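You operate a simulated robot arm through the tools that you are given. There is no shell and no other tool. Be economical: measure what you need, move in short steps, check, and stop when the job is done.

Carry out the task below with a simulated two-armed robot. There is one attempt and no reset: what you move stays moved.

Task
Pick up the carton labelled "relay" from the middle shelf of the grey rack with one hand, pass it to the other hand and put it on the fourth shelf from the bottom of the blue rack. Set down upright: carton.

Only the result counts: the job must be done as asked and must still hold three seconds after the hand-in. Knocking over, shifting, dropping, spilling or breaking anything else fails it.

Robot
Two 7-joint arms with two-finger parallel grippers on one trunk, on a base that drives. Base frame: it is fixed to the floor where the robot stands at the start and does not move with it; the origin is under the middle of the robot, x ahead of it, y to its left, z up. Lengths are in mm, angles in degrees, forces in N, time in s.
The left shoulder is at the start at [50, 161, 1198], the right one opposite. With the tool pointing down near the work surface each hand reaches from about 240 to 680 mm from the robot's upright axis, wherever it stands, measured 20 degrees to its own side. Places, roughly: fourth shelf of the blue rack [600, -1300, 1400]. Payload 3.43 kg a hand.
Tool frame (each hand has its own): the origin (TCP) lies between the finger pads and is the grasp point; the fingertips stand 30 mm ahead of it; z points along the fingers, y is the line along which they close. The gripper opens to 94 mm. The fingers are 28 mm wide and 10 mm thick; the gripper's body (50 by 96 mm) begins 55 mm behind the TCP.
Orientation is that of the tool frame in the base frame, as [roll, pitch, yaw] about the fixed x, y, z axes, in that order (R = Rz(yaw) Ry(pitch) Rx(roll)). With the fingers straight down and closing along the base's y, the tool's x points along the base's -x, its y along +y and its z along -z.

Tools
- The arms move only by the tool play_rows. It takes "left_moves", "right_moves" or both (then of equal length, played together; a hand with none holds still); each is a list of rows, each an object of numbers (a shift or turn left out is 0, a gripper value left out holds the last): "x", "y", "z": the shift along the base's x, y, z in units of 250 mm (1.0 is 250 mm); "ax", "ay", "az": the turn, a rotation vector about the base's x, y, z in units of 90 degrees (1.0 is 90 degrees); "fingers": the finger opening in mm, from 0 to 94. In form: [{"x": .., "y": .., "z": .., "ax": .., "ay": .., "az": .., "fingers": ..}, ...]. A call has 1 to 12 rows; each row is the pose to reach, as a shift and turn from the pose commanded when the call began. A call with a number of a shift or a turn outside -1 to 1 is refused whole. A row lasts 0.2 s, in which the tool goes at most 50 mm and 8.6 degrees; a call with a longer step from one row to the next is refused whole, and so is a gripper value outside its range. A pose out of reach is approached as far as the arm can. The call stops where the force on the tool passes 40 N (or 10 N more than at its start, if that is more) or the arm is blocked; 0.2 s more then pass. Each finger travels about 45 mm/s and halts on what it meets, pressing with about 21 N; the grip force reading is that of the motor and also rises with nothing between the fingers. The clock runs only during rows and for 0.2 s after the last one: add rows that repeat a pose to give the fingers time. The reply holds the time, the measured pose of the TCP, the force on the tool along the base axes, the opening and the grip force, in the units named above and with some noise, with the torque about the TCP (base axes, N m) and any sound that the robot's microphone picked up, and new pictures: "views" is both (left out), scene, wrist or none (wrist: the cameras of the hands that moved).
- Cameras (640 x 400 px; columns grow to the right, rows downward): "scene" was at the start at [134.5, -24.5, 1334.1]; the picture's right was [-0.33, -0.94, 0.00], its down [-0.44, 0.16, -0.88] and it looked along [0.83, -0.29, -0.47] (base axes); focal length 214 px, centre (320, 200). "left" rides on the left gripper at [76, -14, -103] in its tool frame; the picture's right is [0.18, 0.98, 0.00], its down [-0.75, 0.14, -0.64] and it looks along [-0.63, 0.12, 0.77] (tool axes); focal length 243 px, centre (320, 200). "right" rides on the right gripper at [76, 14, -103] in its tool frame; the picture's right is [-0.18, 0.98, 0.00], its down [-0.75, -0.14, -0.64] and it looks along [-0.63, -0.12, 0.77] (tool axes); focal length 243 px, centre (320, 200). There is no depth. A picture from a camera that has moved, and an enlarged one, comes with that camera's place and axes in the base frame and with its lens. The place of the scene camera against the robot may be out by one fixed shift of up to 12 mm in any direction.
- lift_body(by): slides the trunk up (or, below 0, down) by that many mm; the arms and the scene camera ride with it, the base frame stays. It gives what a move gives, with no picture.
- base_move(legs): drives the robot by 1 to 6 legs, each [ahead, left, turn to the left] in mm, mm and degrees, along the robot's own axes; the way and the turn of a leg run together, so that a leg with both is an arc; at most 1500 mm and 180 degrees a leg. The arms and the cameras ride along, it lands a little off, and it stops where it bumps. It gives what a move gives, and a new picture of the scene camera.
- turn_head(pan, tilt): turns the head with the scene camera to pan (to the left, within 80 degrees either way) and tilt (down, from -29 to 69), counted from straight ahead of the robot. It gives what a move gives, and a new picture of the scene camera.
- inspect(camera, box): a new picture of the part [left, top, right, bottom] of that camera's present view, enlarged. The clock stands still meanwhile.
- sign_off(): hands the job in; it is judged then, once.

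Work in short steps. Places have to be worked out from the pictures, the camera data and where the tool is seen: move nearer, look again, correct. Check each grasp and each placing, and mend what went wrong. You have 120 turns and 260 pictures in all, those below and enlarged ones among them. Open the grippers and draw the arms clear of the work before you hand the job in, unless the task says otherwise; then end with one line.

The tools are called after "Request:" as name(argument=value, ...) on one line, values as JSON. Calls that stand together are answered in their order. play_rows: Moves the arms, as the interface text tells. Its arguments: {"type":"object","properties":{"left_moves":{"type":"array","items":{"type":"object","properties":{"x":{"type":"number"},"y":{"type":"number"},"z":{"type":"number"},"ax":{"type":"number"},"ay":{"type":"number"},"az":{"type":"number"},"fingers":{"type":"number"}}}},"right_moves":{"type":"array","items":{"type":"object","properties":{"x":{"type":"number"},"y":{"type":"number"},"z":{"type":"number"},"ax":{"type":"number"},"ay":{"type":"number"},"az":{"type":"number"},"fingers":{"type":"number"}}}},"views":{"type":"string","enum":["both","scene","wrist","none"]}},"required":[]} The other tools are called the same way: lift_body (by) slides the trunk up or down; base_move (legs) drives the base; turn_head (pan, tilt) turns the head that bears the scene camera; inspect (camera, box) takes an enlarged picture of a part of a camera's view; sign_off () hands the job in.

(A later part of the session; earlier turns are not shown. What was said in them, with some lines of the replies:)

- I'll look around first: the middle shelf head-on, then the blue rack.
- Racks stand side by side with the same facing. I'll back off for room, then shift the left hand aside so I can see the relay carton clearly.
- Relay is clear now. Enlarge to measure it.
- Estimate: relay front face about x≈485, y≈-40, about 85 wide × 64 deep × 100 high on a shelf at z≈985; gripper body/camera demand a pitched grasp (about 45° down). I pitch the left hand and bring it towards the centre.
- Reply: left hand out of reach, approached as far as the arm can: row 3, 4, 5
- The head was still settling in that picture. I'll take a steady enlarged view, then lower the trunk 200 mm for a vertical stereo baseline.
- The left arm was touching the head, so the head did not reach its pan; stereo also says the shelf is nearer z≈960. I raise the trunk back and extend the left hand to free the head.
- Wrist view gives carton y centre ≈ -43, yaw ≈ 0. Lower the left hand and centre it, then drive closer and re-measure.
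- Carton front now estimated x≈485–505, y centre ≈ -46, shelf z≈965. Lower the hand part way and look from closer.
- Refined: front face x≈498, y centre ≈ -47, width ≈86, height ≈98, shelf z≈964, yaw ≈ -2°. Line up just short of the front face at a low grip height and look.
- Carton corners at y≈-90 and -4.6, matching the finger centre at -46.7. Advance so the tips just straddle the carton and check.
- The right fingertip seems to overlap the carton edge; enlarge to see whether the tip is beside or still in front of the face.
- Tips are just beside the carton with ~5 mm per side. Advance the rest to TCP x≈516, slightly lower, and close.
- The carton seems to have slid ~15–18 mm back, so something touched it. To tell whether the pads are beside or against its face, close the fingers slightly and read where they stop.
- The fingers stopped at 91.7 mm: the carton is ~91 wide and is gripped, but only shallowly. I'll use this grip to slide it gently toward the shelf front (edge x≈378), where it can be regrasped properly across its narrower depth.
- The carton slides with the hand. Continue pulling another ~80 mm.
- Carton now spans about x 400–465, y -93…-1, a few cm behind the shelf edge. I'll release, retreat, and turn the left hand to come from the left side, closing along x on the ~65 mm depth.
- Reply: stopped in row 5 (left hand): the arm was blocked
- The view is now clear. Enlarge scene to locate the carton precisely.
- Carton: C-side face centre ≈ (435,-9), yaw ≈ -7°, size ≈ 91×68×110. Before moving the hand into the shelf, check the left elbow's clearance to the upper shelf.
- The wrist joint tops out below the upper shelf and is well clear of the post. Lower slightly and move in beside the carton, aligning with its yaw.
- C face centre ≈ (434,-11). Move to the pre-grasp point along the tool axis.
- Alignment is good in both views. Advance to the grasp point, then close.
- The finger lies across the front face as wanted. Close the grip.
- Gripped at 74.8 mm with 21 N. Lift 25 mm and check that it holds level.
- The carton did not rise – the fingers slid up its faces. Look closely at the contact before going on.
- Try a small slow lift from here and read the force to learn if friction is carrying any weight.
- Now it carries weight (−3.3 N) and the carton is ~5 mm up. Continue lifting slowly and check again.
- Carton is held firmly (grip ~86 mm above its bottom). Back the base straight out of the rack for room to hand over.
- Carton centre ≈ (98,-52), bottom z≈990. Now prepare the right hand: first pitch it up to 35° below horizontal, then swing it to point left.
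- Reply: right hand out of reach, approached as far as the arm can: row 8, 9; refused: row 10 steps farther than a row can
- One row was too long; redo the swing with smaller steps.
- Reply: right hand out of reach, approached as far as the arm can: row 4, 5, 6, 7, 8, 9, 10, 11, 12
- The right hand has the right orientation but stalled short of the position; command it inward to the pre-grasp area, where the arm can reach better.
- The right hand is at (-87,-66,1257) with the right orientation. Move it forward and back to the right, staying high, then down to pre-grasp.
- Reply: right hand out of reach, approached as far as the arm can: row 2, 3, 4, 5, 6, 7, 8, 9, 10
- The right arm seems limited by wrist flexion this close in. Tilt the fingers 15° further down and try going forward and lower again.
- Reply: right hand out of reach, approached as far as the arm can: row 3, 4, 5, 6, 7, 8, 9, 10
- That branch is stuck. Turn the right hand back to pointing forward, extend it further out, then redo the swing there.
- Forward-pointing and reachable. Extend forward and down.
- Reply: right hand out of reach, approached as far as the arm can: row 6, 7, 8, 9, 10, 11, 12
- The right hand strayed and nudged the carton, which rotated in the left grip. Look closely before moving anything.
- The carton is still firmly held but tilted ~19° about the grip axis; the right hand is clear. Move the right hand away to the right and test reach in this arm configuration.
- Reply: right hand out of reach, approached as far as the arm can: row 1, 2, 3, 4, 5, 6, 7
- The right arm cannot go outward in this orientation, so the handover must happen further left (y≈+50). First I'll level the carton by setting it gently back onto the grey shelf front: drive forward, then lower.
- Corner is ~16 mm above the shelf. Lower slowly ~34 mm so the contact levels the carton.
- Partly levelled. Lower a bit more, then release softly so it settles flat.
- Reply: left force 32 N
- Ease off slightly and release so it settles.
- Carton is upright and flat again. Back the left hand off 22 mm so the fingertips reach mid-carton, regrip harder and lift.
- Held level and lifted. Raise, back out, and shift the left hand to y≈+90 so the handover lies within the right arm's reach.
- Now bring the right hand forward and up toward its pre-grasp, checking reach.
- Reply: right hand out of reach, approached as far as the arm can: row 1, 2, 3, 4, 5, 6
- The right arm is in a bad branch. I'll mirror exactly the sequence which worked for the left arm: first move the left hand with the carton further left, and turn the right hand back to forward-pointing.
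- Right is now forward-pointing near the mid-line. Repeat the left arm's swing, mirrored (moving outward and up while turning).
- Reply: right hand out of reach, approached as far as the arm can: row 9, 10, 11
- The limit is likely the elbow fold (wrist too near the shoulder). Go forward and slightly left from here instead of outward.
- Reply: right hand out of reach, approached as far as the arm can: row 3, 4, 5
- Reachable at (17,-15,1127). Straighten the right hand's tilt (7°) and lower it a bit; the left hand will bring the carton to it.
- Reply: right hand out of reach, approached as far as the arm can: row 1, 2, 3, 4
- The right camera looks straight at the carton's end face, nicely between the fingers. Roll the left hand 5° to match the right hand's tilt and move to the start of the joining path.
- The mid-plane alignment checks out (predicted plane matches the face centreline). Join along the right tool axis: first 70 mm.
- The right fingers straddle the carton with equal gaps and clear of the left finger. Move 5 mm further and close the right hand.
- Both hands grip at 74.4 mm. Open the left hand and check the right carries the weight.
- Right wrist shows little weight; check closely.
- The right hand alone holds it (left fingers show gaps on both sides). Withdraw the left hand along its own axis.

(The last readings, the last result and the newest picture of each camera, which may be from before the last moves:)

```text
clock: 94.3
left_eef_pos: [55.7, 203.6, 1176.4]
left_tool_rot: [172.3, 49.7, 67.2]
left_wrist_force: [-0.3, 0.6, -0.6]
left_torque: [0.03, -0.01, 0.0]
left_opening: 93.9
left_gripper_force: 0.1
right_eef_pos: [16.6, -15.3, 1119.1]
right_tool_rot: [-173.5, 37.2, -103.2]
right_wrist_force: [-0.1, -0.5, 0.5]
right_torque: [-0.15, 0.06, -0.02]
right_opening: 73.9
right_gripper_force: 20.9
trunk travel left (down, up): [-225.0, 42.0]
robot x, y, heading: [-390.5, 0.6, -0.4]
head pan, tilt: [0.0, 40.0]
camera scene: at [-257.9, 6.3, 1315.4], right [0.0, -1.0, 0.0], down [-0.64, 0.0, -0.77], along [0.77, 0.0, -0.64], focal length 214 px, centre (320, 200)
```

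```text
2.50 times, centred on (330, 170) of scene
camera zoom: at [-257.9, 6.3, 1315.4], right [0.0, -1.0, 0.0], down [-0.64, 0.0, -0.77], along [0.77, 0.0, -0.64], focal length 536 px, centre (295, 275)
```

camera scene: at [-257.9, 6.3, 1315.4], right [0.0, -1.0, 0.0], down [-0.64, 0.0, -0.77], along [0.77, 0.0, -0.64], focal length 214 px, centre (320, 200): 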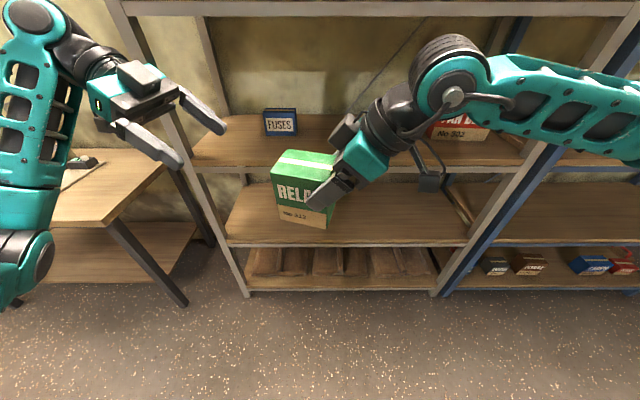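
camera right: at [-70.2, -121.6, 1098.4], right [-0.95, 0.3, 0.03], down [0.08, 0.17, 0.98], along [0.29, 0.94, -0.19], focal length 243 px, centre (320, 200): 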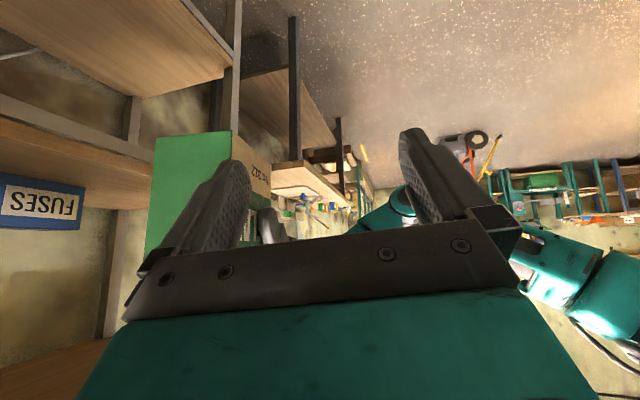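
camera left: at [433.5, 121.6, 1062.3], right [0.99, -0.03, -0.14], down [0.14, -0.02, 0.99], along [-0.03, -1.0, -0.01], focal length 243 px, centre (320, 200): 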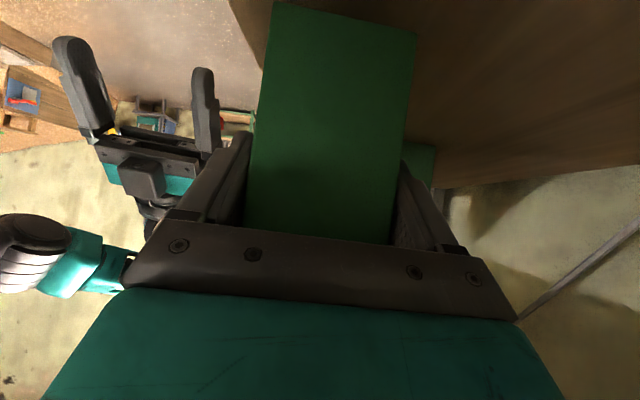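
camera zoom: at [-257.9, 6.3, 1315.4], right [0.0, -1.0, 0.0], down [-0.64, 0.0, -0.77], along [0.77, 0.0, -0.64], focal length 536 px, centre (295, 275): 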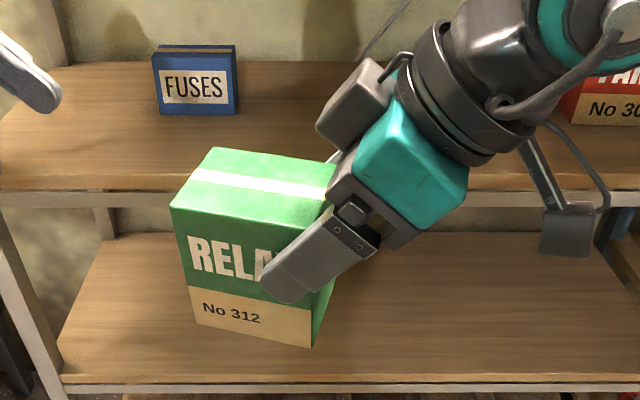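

Handover complete. Now turn the right hand to point forward (yaw −73°), keeping the carton level.

Request:
play_rows(right_moves=[{"az": -0.08}, {"az": -0.16}, {"az": -0.24}, {"az": -0.32, "y": -0.03}, {"az": -0.4, "y": -0.08}, {"az": -0.48, "y": -0.14}, {"az": -0.56, "y": -0.22}, {"az": -0.64, "y": -0.32}, {"az": -0.72, "y": -0.42}, {"az": -0.811, "y": -0.5}, {"az": -0.811, "y": -0.5}], views="scene")

Request:
play_rows(right_moves=[{"ax": 0.028}, {"ax": 0.056}, {"ax": 0.056}], views="both")

```text
clock: 96.7
left_eef_pos: [56.1, 204.4, 1176.7]
left_tool_rot: [172.4, 49.6, 67.2]
left_wrist_force: [-0.1, 0.7, 0.2]
left_torque: [0.01, 0.02, 0.0]
left_opening: 94.0
left_gripper_force: 0.2
right_eef_pos: [15.8, -140.7, 1118.0]
right_tool_rot: [-173.5, 37.2, -176.5]
right_wrist_force: [0.1, -0.1, 0.6]
right_torque: [0.0, 0.17, -0.03]
right_opening: 74.0
right_gripper_force: 20.5
trunk travel left (down, up): [-225.0, 42.0]
robot x, y, heading: [-390.9, 1.5, -0.2]
head pan, tilt: [0.0, 40.0]
camera scene: at [-257.9, 5.8, 1315.4], right [0.0, -1.0, 0.0], down [-0.64, 0.0, -0.77], along [0.77, 0.0, -0.64], focal length 214 px, centre (320, 200)
```

scene: 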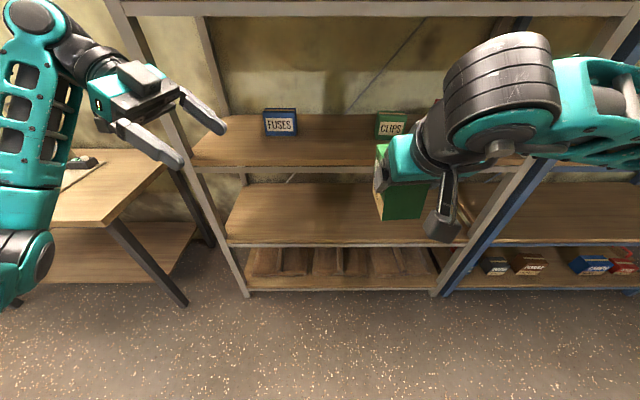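

```text
clock: 97.5
left_eef_pos: [56.4, 204.0, 1176.8]
left_tool_rot: [172.4, 49.7, 67.2]
left_wrist_force: [-0.6, -0.4, -0.5]
left_torque: [0.02, -0.01, 0.03]
left_opening: 94.1
left_gripper_force: 0.1
right_eef_pos: [16.8, -141.2, 1118.8]
right_tool_rot: [-179.8, 37.3, 179.9]
right_wrist_force: [0.2, -0.8, -0.5]
right_torque: [0.0, 0.17, -0.02]
right_opening: 74.1
right_gripper_force: 21.1
trunk travel left (down, up): [-225.0, 42.0]
robot x, y, heading: [-391.8, 0.1, -0.1]
head pan, tilt: [0.0, 40.0]
camera scene: at [-257.9, 5.9, 1315.4], right [0.0, -1.0, 0.0], down [-0.64, 0.0, -0.77], along [0.77, 0.0, -0.64], focal length 214 px, centre (320, 200)
camera right: at [-106.8, -125.8, 1153.6], right [0.15, 0.98, 0.11], down [0.21, -0.14, 0.97], along [0.97, -0.12, -0.23], focal length 243 px, centre (320, 200)
```

scene: 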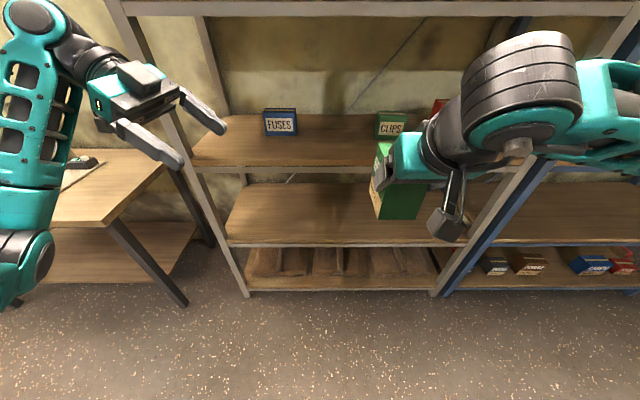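
right: 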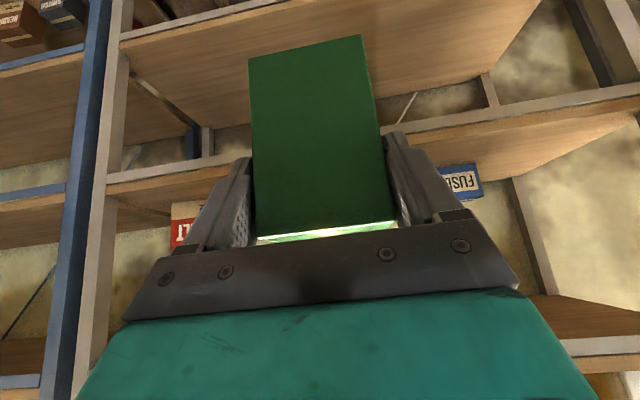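

The carton is upright, hand pointing forward. Drive sideways to stand in front of the blue rack and look at the fourth shelf.

Request:
base_move(legs=[[0, -1160, 0]])

Request:
turn_head(pan=0, tilt=-5)

```text
clock: 107.8
left_eef_pos: [55.9, -942.8, 1177.2]
left_tool_rot: [172.4, 49.7, 67.7]
left_wrist_force: [0.1, -0.1, 0.3]
left_torque: [-0.01, -0.03, -0.01]
left_opening: 94.0
left_gripper_force: 0.2
right_eef_pos: [18.5, -1287.3, 1118.4]
right_tool_rot: [-179.9, 37.3, -179.5]
right_wrist_force: [0.3, -0.5, 0.2]
right_torque: [0.0, 0.14, -0.01]
right_opening: 74.2
right_gripper_force: 21.2
trunk travel left (down, up): [-225.0, 42.0]
robot x, y, heading: [-394.5, -1149.6, 0.3]
head pan, tilt: [0.0, 40.0]
camera scene: at [-257.2, -1143.2, 1315.4], right [0.01, -1.0, 0.0], down [-0.64, 0.0, -0.77], along [0.77, 0.0, -0.64], focal length 214 px, centre (320, 200)
```

scene: 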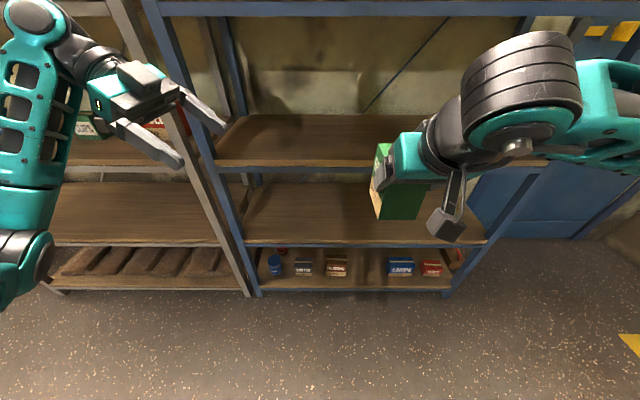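

```text
clock: 109.0
left_eef_pos: [55.4, -942.8, 1176.8]
left_tool_rot: [172.4, 49.7, 67.7]
left_wrist_force: [-0.1, -0.1, 0.2]
left_torque: [-0.02, 0.01, -0.03]
left_opening: 93.9
left_gripper_force: 0.0
right_eef_pos: [18.9, -1288.1, 1119.9]
right_tool_rot: [-179.9, 37.3, -179.5]
right_wrist_force: [-1.2, -0.2, 0.6]
right_torque: [0.0, 0.12, 0.02]
right_opening: 74.2
right_gripper_force: 21.6
trunk travel left (down, up): [-225.0, 42.0]
robot x, y, heading: [-391.5, -1152.2, 0.4]
head pan, tilt: [0.0, -5.0]
camera scene: at [-254.7, -1143.2, 1386.8], right [0.01, -1.0, 0.0], down [0.09, 0.0, -1.0], along [1.0, 0.01, 0.09], focal length 214 px, centre (320, 200)
```

scene: 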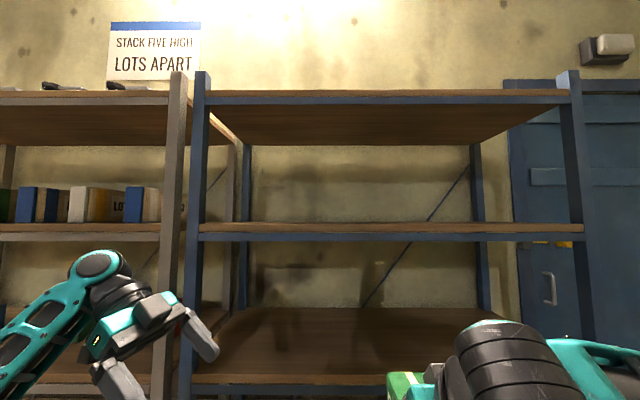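

Fourth blue shelf is empty: surface ≈1365–1380, with ~355 mm headroom. Raise the trunk and lift the right hand straight up.

Request:
lift_body(by=40)

Request:
play_rows(right_moves=[{"z": 0.15}, {"z": 0.3}, {"z": 0.45}, {"z": 0.6}, {"z": 0.75}, {"z": 0.9}], views="none")

Request:
play_rows(right_moves=[{"z": 0.15}, {"z": 0.3}, {"z": 0.46}, {"z": 0.46}], views="both")

```text
clock: 109.8
left_eef_pos: [55.8, -940.7, 1214.9]
left_tool_rot: [172.4, 49.7, 67.7]
left_wrist_force: [0.8, 0.1, 0.7]
left_torque: [-0.01, -0.02, 0.02]
left_opening: 94.0
left_gripper_force: 0.1
right_eef_pos: [19.5, -1287.9, 1158.9]
right_tool_rot: [-179.8, 37.3, -179.5]
right_wrist_force: [0.3, -0.3, -3.8]
right_torque: [0.03, 0.17, 0.01]
right_opening: 74.2
right_gripper_force: 20.8
trunk travel left (down, up): [-265.0, 2.0]
robot x, y, heading: [-392.2, -1148.8, -0.0]
head pan, tilt: [0.0, -5.0]
```

```text
clock: 111.2
left_eef_pos: [54.4, -941.8, 1216.5]
left_tool_rot: [172.3, 49.7, 67.8]
left_wrist_force: [-0.3, -0.6, 0.9]
left_torque: [0.02, 0.0, 0.01]
left_opening: 94.2
left_gripper_force: 0.1
right_eef_pos: [16.7, -1289.0, 1383.5]
right_tool_rot: [-179.8, 37.5, -179.5]
right_wrist_force: [-0.8, -0.5, -3.7]
right_torque: [0.01, 0.18, 0.02]
right_opening: 74.0
right_gripper_force: 21.0
trunk travel left (down, up): [-265.0, 2.0]
robot x, y, heading: [-396.3, -1147.4, 0.1]
head pan, tilt: [0.0, -5.0]
```

```text
clock: 112.2
left_eef_pos: [56.4, -942.2, 1216.1]
left_tool_rot: [172.5, 49.7, 67.8]
left_wrist_force: [0.1, 1.1, 0.2]
left_torque: [0.01, -0.02, -0.03]
left_opening: 94.1
left_gripper_force: 0.0
right_eef_pos: [18.6, -1288.7, 1498.7]
right_tool_rot: [-179.9, 37.3, -179.4]
right_wrist_force: [0.7, -0.8, -4.0]
right_torque: [-0.01, 0.16, -0.02]
right_opening: 74.0
right_gripper_force: 21.0
trunk travel left (down, up): [-265.0, 2.0]
robot x, y, heading: [-389.9, -1152.4, 0.2]
head pan, tilt: [0.0, -5.0]
camera scene: at [-254.2, -1143.5, 1426.7], right [0.01, -1.0, 0.0], down [0.09, 0.0, -1.0], along [1.0, 0.01, 0.09], focal length 214 px, centre (320, 200)
camera right: at [-104.5, -1273.7, 1533.6], right [0.14, 0.98, 0.11], down [0.21, -0.14, 0.97], along [0.97, -0.11, -0.23], focal length 243 px, centre (320, 200)
```

scene: 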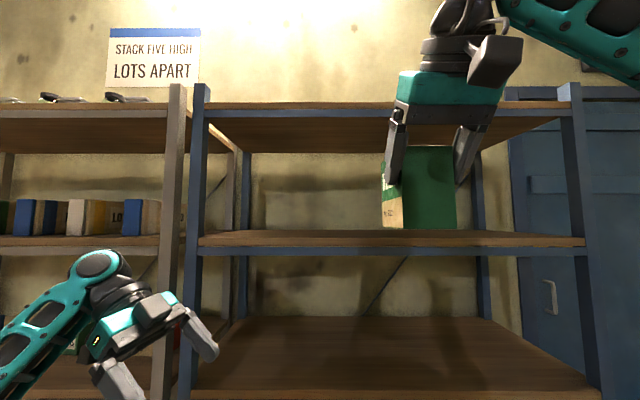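
right: 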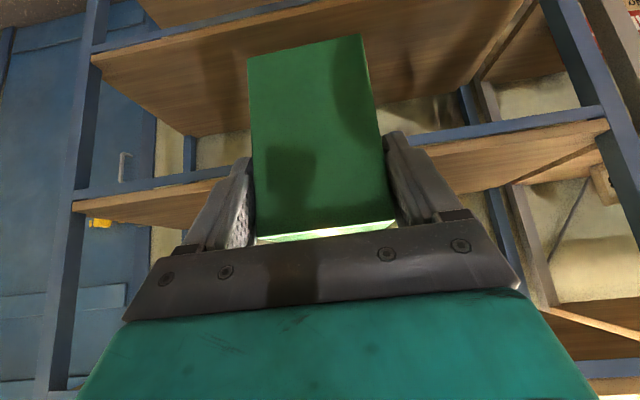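

Reached easily; carton bottom ≈1415. Zoom to measure the fourth shelf's surface height.

Request:
inspect(camera="scene", box=[180, 200, 380, 325])

Request:
inspect(camera="scene", box=[340, 60, 600, 270])

```text
3.20 times, centred on (280, 262) of scene
camera zoom: at [-254.2, -1143.5, 1426.7], right [0.01, -1.0, 0.0], down [0.09, 0.0, -1.0], along [1.0, 0.01, 0.09], focal length 686 px, centre (448, 0)
```

zoom: 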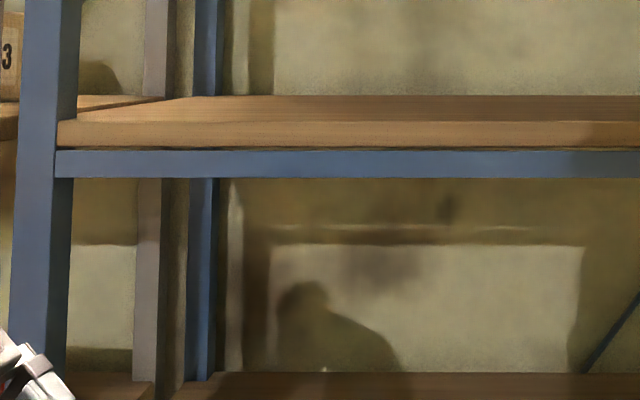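

```text
1.90 times, centred on (470, 165) of scene
camera zoom: at [-254.2, -1143.5, 1426.7], right [0.01, -1.0, 0.0], down [0.09, 0.0, -1.0], along [1.0, 0.01, 0.09], focal length 408 px, centre (34, 267)
```

zoom: 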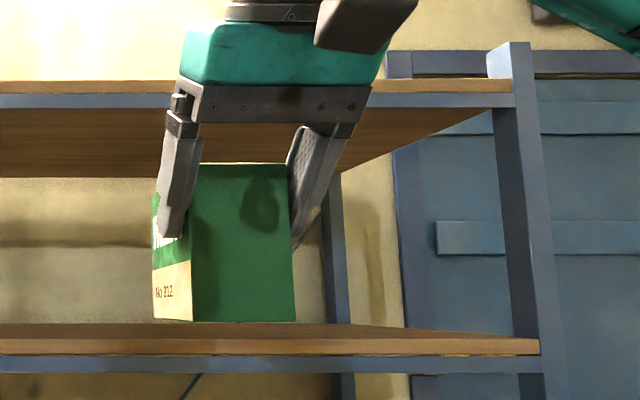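

Shelf 4 surface ≈1370, shelf front x≈375. Pull the left hand back and down first so it won't meet the rack, then drive forward.

Request:
play_rows(left_moves=[{"x": -0.08, "z": -0.1}, {"x": -0.16, "z": -0.2}, {"x": -0.24, "z": -0.3}, {"x": -0.32, "z": -0.4}, {"x": -0.36, "z": -0.5}], views="none")

Request:
base_move(legs=[[290, 0, 0]])

Request:
inspect(camera="right", box=[0, 0, 640, 400])

```text
clock: 113.4
left_eef_pos: [-35.2, -941.3, 1090.7]
left_tool_rot: [172.3, 49.6, 67.6]
left_wrist_force: [0.9, 0.0, 0.1]
left_torque: [-0.02, 0.01, -0.02]
left_opening: 94.0
left_gripper_force: 0.0
right_eef_pos: [17.3, -1287.6, 1497.8]
right_tool_rot: [-179.9, 37.3, -179.5]
right_wrist_force: [0.0, 0.3, -3.9]
right_torque: [0.01, 0.1, 0.0]
right_opening: 74.4
right_gripper_force: 20.9
trunk travel left (down, up): [-265.0, 2.0]
robot x, y, heading: [-388.1, -1148.2, 0.3]
head pan, tilt: [0.0, -5.0]
```

```text
clock: 115.4
left_eef_pos: [253.3, -942.1, 1091.1]
left_tool_rot: [172.3, 49.7, 67.6]
left_wrist_force: [-0.5, 0.0, -0.9]
left_torque: [-0.01, 0.04, 0.0]
left_opening: 94.0
left_gripper_force: 0.1
right_eef_pos: [306.6, -1287.4, 1498.3]
right_tool_rot: [-179.9, 37.3, -179.7]
right_wrist_force: [0.8, -0.7, -4.2]
right_torque: [-0.02, 0.16, -0.02]
right_opening: 74.1
right_gripper_force: 20.9
trunk travel left (down, up): [-265.0, 2.0]
robot x, y, heading: [-103.3, -1147.8, 0.4]
head pan, tilt: [0.0, -5.0]
camera scene: at [33.6, -1142.2, 1426.8], right [0.0, -1.0, 0.0], down [0.09, 0.0, -1.0], along [1.0, 0.0, 0.09], focal length 214 px, centre (320, 200)
```

scene: 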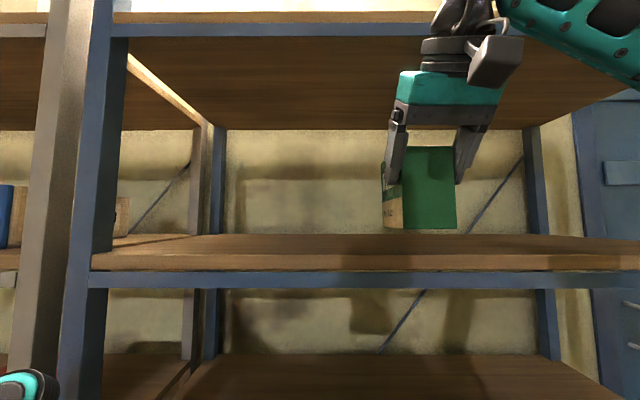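

```text
1.00 times, centred on (320, 200) of right (not enlarged: the box is as wide or as high as the picture)
camera zoom: at [183.0, -1272.6, 1533.4], right [0.14, 0.98, 0.11], down [0.21, -0.14, 0.97], along [0.97, -0.11, -0.23], focal length 243 px, centre (320, 200)
```

zoom: 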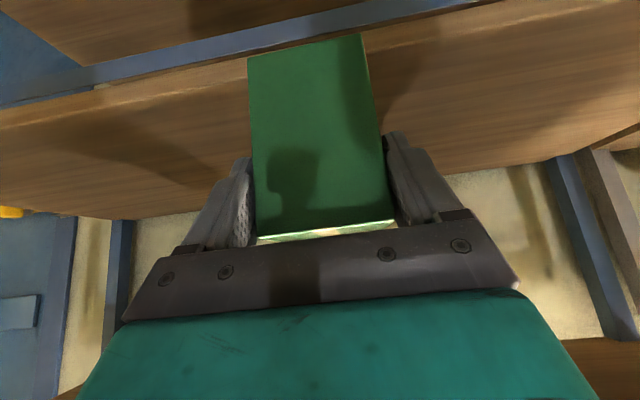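

Clear. Lower 15 mm and extend the right arm 130 mm into the shelf.

Request:
play_rows(right_moves=[{"z": -0.06}, {"z": -0.06, "x": 0.1}, {"z": -0.06, "x": 0.22}, {"z": -0.06, "x": 0.34}, {"z": -0.06, "x": 0.46}, {"z": -0.06, "x": 0.54}, {"z": -0.06, "x": 0.54}], views="both")

Request:
inspect(camera="scene", box=[340, 110, 560, 270])

```text
clock: 117.0
left_eef_pos: [252.5, -940.5, 1091.7]
left_tool_rot: [172.5, 49.8, 67.7]
left_wrist_force: [-0.6, -0.6, 0.0]
left_torque: [-0.04, 0.0, 0.0]
left_opening: 94.0
left_gripper_force: 0.1
right_eef_pos: [440.7, -1287.4, 1483.1]
right_tool_rot: [-179.8, 37.3, -179.6]
right_wrist_force: [0.2, -1.0, -3.4]
right_torque: [-0.01, 0.15, 0.0]
right_opening: 74.3
right_gripper_force: 20.9
trunk travel left (down, up): [-265.0, 2.0]
robot x, y, heading: [-102.6, -1150.8, 0.1]
head pan, tilt: [0.0, -5.0]
camera scene: at [32.9, -1142.3, 1426.8], right [0.0, -1.0, 0.0], down [0.09, 0.0, -1.0], along [1.0, 0.0, 0.09], focal length 214 px, centre (320, 200)
camera right: at [317.7, -1272.6, 1518.0], right [0.14, 0.98, 0.11], down [0.21, -0.14, 0.97], along [0.97, -0.11, -0.23], focal length 243 px, centre (320, 200)
```

scene: 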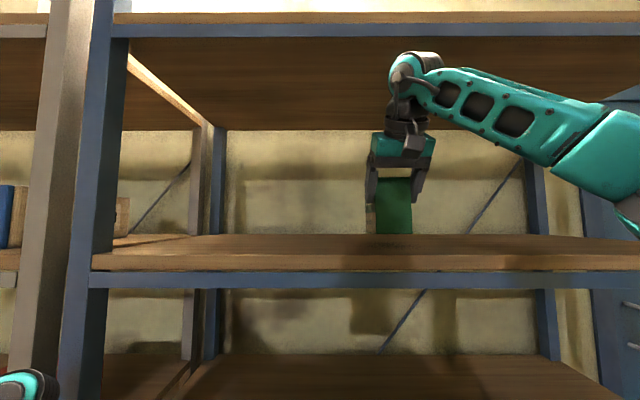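
right: 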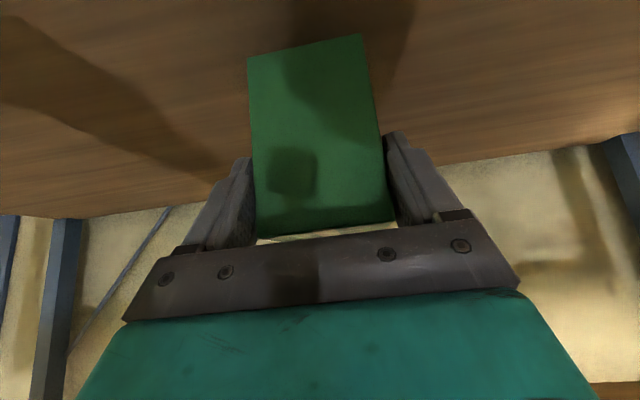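

```text
2.50 times, centred on (450, 190) of scene
camera zoom: at [32.9, -1142.3, 1426.8], right [0.0, -1.0, 0.0], down [0.09, 0.0, -1.0], along [1.0, 0.0, 0.09], focal length 536 px, centre (-5, 225)
```

zoom: 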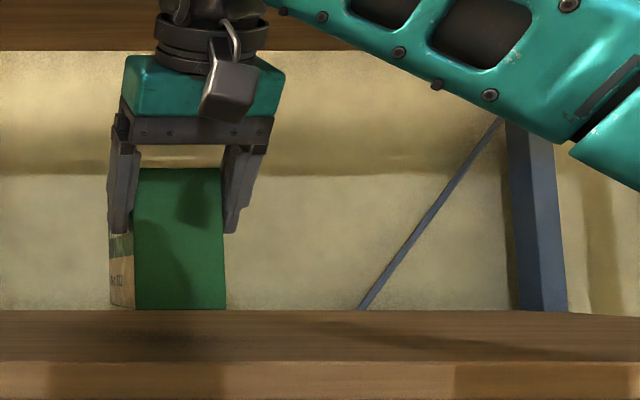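

Carton is ~29 mm above the shelf, upright. Lower 22 mm, then feel for contact in small steps.

Request:
play_rows(right_moves=[{"z": -0.03}, {"z": -0.06}, {"z": -0.088}, {"z": -0.088}], views="none")

Request:
inspect(camera="scene", box=[340, 170, 440, 270])

```text
clock: 118.0
left_eef_pos: [253.5, -940.7, 1091.9]
left_tool_rot: [172.3, 49.7, 67.7]
left_wrist_force: [-0.7, 0.7, 0.5]
left_torque: [0.0, -0.01, 0.01]
left_opening: 94.1
left_gripper_force: 0.0
right_eef_pos: [439.7, -1288.0, 1460.6]
right_tool_rot: [-179.9, 37.2, -179.7]
right_wrist_force: [-0.4, -0.1, -3.7]
right_torque: [-0.01, 0.18, -0.01]
right_opening: 74.2
right_gripper_force: 20.8
trunk travel left (down, up): [-265.0, 2.0]
robot x, y, heading: [-105.6, -1150.2, 0.2]
head pan, tilt: [0.0, -5.0]
```

```text
4.00 times, centred on (390, 220) of scene
camera zoom: at [33.0, -1142.1, 1426.8], right [0.0, -1.0, 0.0], down [0.09, 0.0, -1.0], along [1.0, 0.0, 0.09], focal length 858 px, centre (40, 120)
```

zoom: 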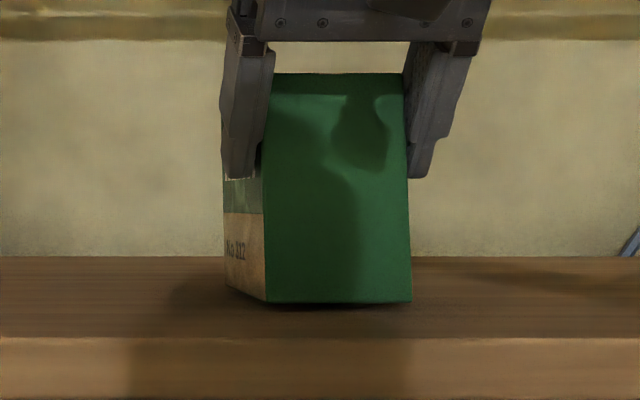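

Nearly down. Lower 6 mm more in small steps.

Request:
play_rows(right_moves=[{"z": -0.008}, {"z": -0.016}, {"z": -0.024}], views="none")

```text
clock: 118.8
left_eef_pos: [252.3, -940.3, 1092.0]
left_tool_rot: [172.4, 49.7, 67.6]
left_wrist_force: [0.0, -0.4, 0.3]
left_torque: [0.02, 0.01, 0.0]
left_opening: 93.9
left_gripper_force: 0.1
right_eef_pos: [439.7, -1287.7, 1457.5]
right_tool_rot: [-179.9, 37.7, -179.8]
right_wrist_force: [1.4, -0.7, 4.1]
right_torque: [0.26, -0.64, -0.07]
right_opening: 74.4
right_gripper_force: 20.8
trunk travel left (down, up): [-265.0, 2.0]
robot x, y, heading: [-103.2, -1146.1, 0.5]
head pan, tilt: [0.0, -5.0]
```

Contact (+4 N), first at the far edge. Press 3 mm more to level it and look.

Request:
play_rows(right_moves=[{"z": -0.006}, {"z": -0.012}, {"z": -0.012}], views="wrist")

Request:
inspect(camera="scene", box=[340, 170, 440, 270])

```text
clock: 119.6
left_eef_pos: [251.4, -941.3, 1092.3]
left_tool_rot: [172.3, 49.6, 67.5]
left_wrist_force: [-0.2, -0.1, -0.2]
left_torque: [0.0, 0.0, 0.01]
left_opening: 94.1
left_gripper_force: 0.1
right_eef_pos: [437.3, -1287.1, 1454.0]
right_tool_rot: [180.0, 37.6, -179.7]
right_wrist_force: [2.5, -2.3, 22.7]
right_torque: [0.02, 0.06, 0.01]
right_opening: 74.2
right_gripper_force: 20.7
trunk travel left (down, up): [-265.0, 2.0]
robot x, y, heading: [-105.1, -1149.4, 0.4]
head pan, tilt: [0.0, -5.0]
camera right: at [314.9, -1272.7, 1489.2], right [0.14, 0.98, 0.11], down [0.21, -0.14, 0.97], along [0.97, -0.11, -0.22], focal length 243 px, centre (320, 200)
```

right: 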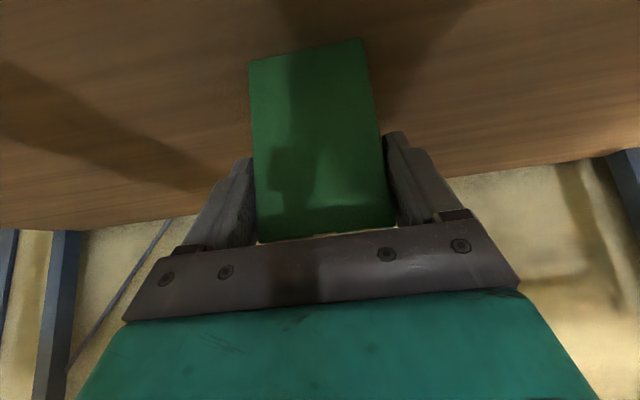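

```text
4.00 times, centred on (390, 220) of scene
camera zoom: at [31.1, -1142.1, 1427.2], right [0.0, -1.0, 0.0], down [0.09, 0.0, -1.0], along [1.0, 0.0, 0.09], focal length 858 px, centre (40, 120)
```

zoom: 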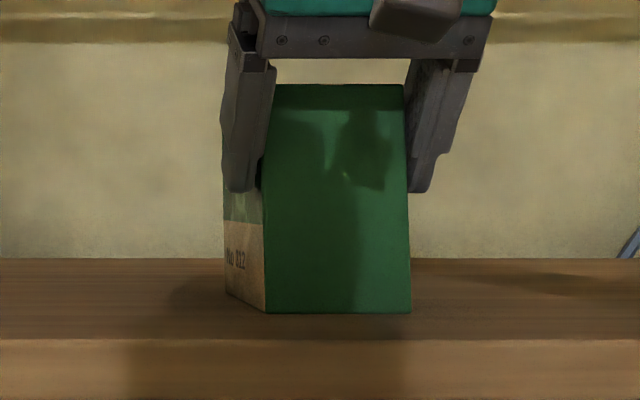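

Flat contact now (22 N, torque ≈0). Ease up 1.5 mm and open the fingers.

Request:
play_rows(right_moves=[{"z": 0.006}, {"z": 0.006, "fingers": 74}, {"z": 0.006, "fingers": 78}, {"z": 0.006, "fingers": 86}, {"z": 0.006, "fingers": 94}, {"z": 0.006, "fingers": 94}], views="wrist")

Request:
inspect(camera="scene", box=[340, 170, 440, 270])

```text
clock: 121.0
left_eef_pos: [253.4, -939.6, 1091.9]
left_tool_rot: [172.4, 49.7, 67.6]
left_wrist_force: [0.0, 0.0, 1.5]
left_torque: [-0.01, 0.02, -0.03]
left_opening: 93.9
left_gripper_force: 0.1
right_eef_pos: [440.5, -1287.4, 1455.1]
right_tool_rot: [-179.8, 37.4, -179.6]
right_wrist_force: [0.1, 0.3, -0.1]
right_torque: [-0.01, -0.01, -0.03]
right_opening: 94.0
right_gripper_force: 0.0
trunk travel left (down, up): [-265.0, 2.0]
robot x, y, heading: [-101.0, -1146.1, 0.2]
head pan, tilt: [0.0, -5.0]
camera right: at [316.9, -1272.4, 1489.0], right [0.14, 0.98, 0.11], down [0.21, -0.14, 0.97], along [0.97, -0.11, -0.23], focal length 243 px, centre (320, 200)
```

right: 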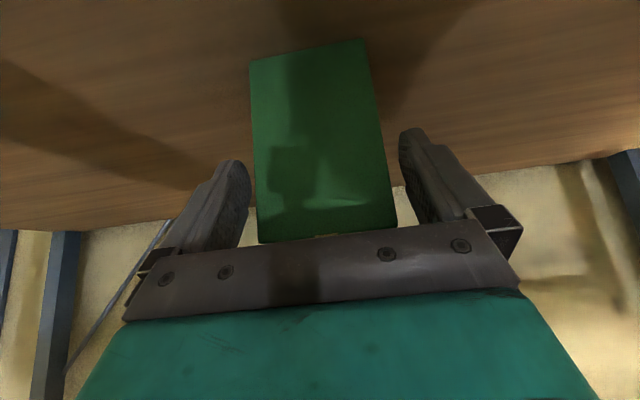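

```text
4.00 times, centred on (390, 220) of scene
camera zoom: at [32.6, -1142.1, 1426.9], right [0.0, -1.0, 0.0], down [0.09, 0.0, -1.0], along [1.0, 0.0, 0.09], focal length 858 px, centre (40, 120)
```

zoom: 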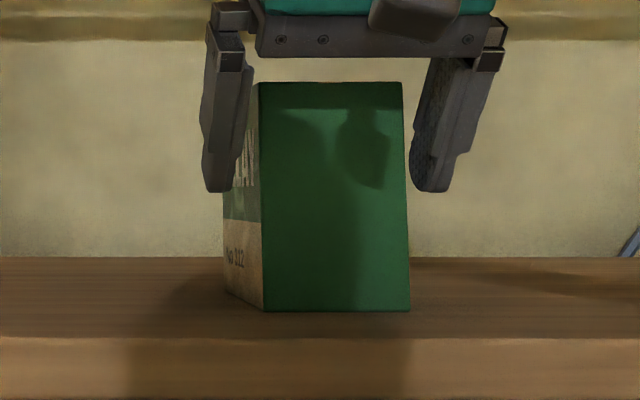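

Carton stands on its own. Withdraw the right hand along its axis, then straight back.

Request:
play_rows(right_moves=[{"x": -0.06, "z": 0.06}, {"x": -0.14, "z": 0.12}, {"x": -0.28, "z": 0.14}, {"x": -0.45, "z": 0.14}, {"x": -0.62, "z": 0.14}, {"x": -0.75, "z": 0.14}], views="scene")

Request:
base_move(legs=[[-200, 0, 0]])

Request:
inspect(camera="scene", box=[290, 150, 450, 250])

```text
clock: 122.4
left_eef_pos: [252.8, -940.7, 1090.9]
left_tool_rot: [172.3, 49.6, 67.5]
left_wrist_force: [0.7, 0.4, -0.6]
left_torque: [0.0, 0.0, -0.02]
left_opening: 94.1
left_gripper_force: 0.1
right_eef_pos: [251.6, -1287.3, 1488.0]
right_tool_rot: [-179.9, 37.3, -179.7]
right_wrist_force: [0.0, 0.7, -0.1]
right_torque: [-0.04, 0.03, 0.01]
right_opening: 93.9
right_gripper_force: 0.0
trunk travel left (down, up): [-265.0, 2.0]
robot x, y, heading: [-106.4, -1151.2, 0.3]
head pan, tilt: [0.0, -5.0]
camera scene: at [32.1, -1142.0, 1426.9], right [0.0, -1.0, 0.0], down [0.09, 0.0, -1.0], along [1.0, 0.0, 0.09], focal length 214 px, centre (320, 200)
```

scene: 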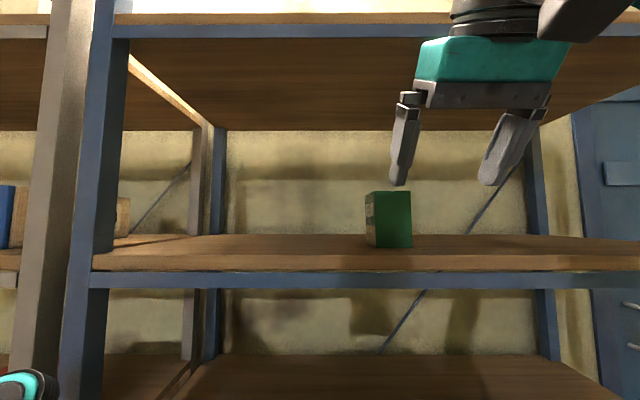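

```text
clock: 124.0
left_eef_pos: [53.4, -942.8, 1093.4]
left_tool_rot: [172.3, 49.8, 67.5]
left_wrist_force: [-0.6, -0.3, -0.2]
left_torque: [0.02, 0.02, -0.02]
left_opening: 93.9
left_gripper_force: 0.0
right_eef_pos: [52.1, -1288.0, 1490.1]
right_tool_rot: [-179.9, 37.4, -179.8]
right_wrist_force: [-1.3, -0.4, -0.3]
right_torque: [0.01, -0.02, -0.03]
right_opening: 93.9
right_gripper_force: 0.1
trunk travel left (down, up): [-265.0, 2.0]
robot x, y, heading: [-303.5, -1149.9, 0.0]
head pan, tilt: [0.0, -5.0]
camera scene: at [-168.1, -1142.8, 1427.0], right [0.0, -1.0, 0.0], down [0.09, 0.0, -1.0], along [1.0, 0.0, 0.09], focal length 214 px, centre (320, 200)
```

scene: 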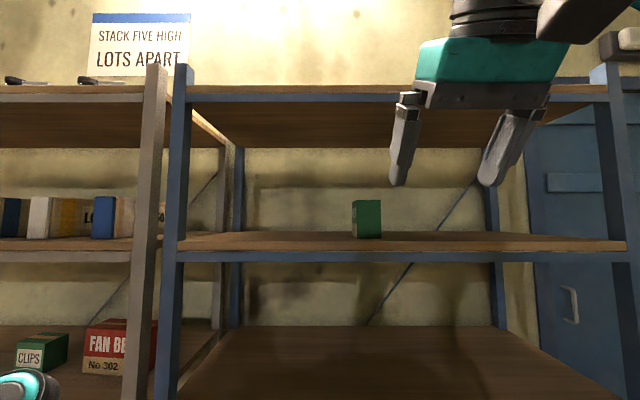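

```text
4.00 times, centred on (370, 200) of scene
camera zoom: at [-168.1, -1142.8, 1427.0], right [0.0, -1.0, 0.0], down [0.09, 0.0, -1.0], along [1.0, 0.0, 0.09], focal length 858 px, centre (120, 200)
```

zoom: 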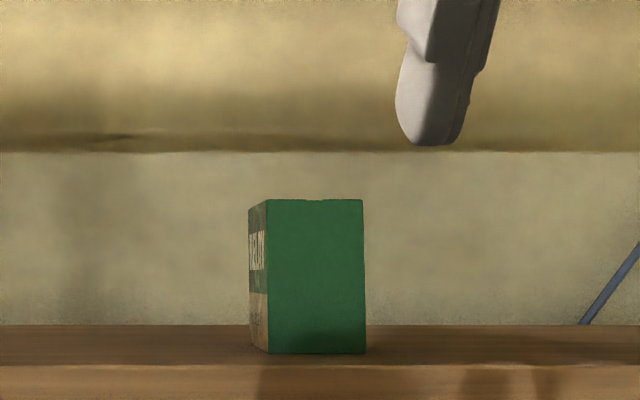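

The relay carton stands upright on the blue rack's fourth shelf. Both grippers are open and both arms are clear, so I hand the job in.

Request:
sign_off()

```text
The job is handed in.
```

The relay carton was picked up with the left hand, passed to the right hand, and now stands upright on the fourth shelf from the bottom of the blue rack.
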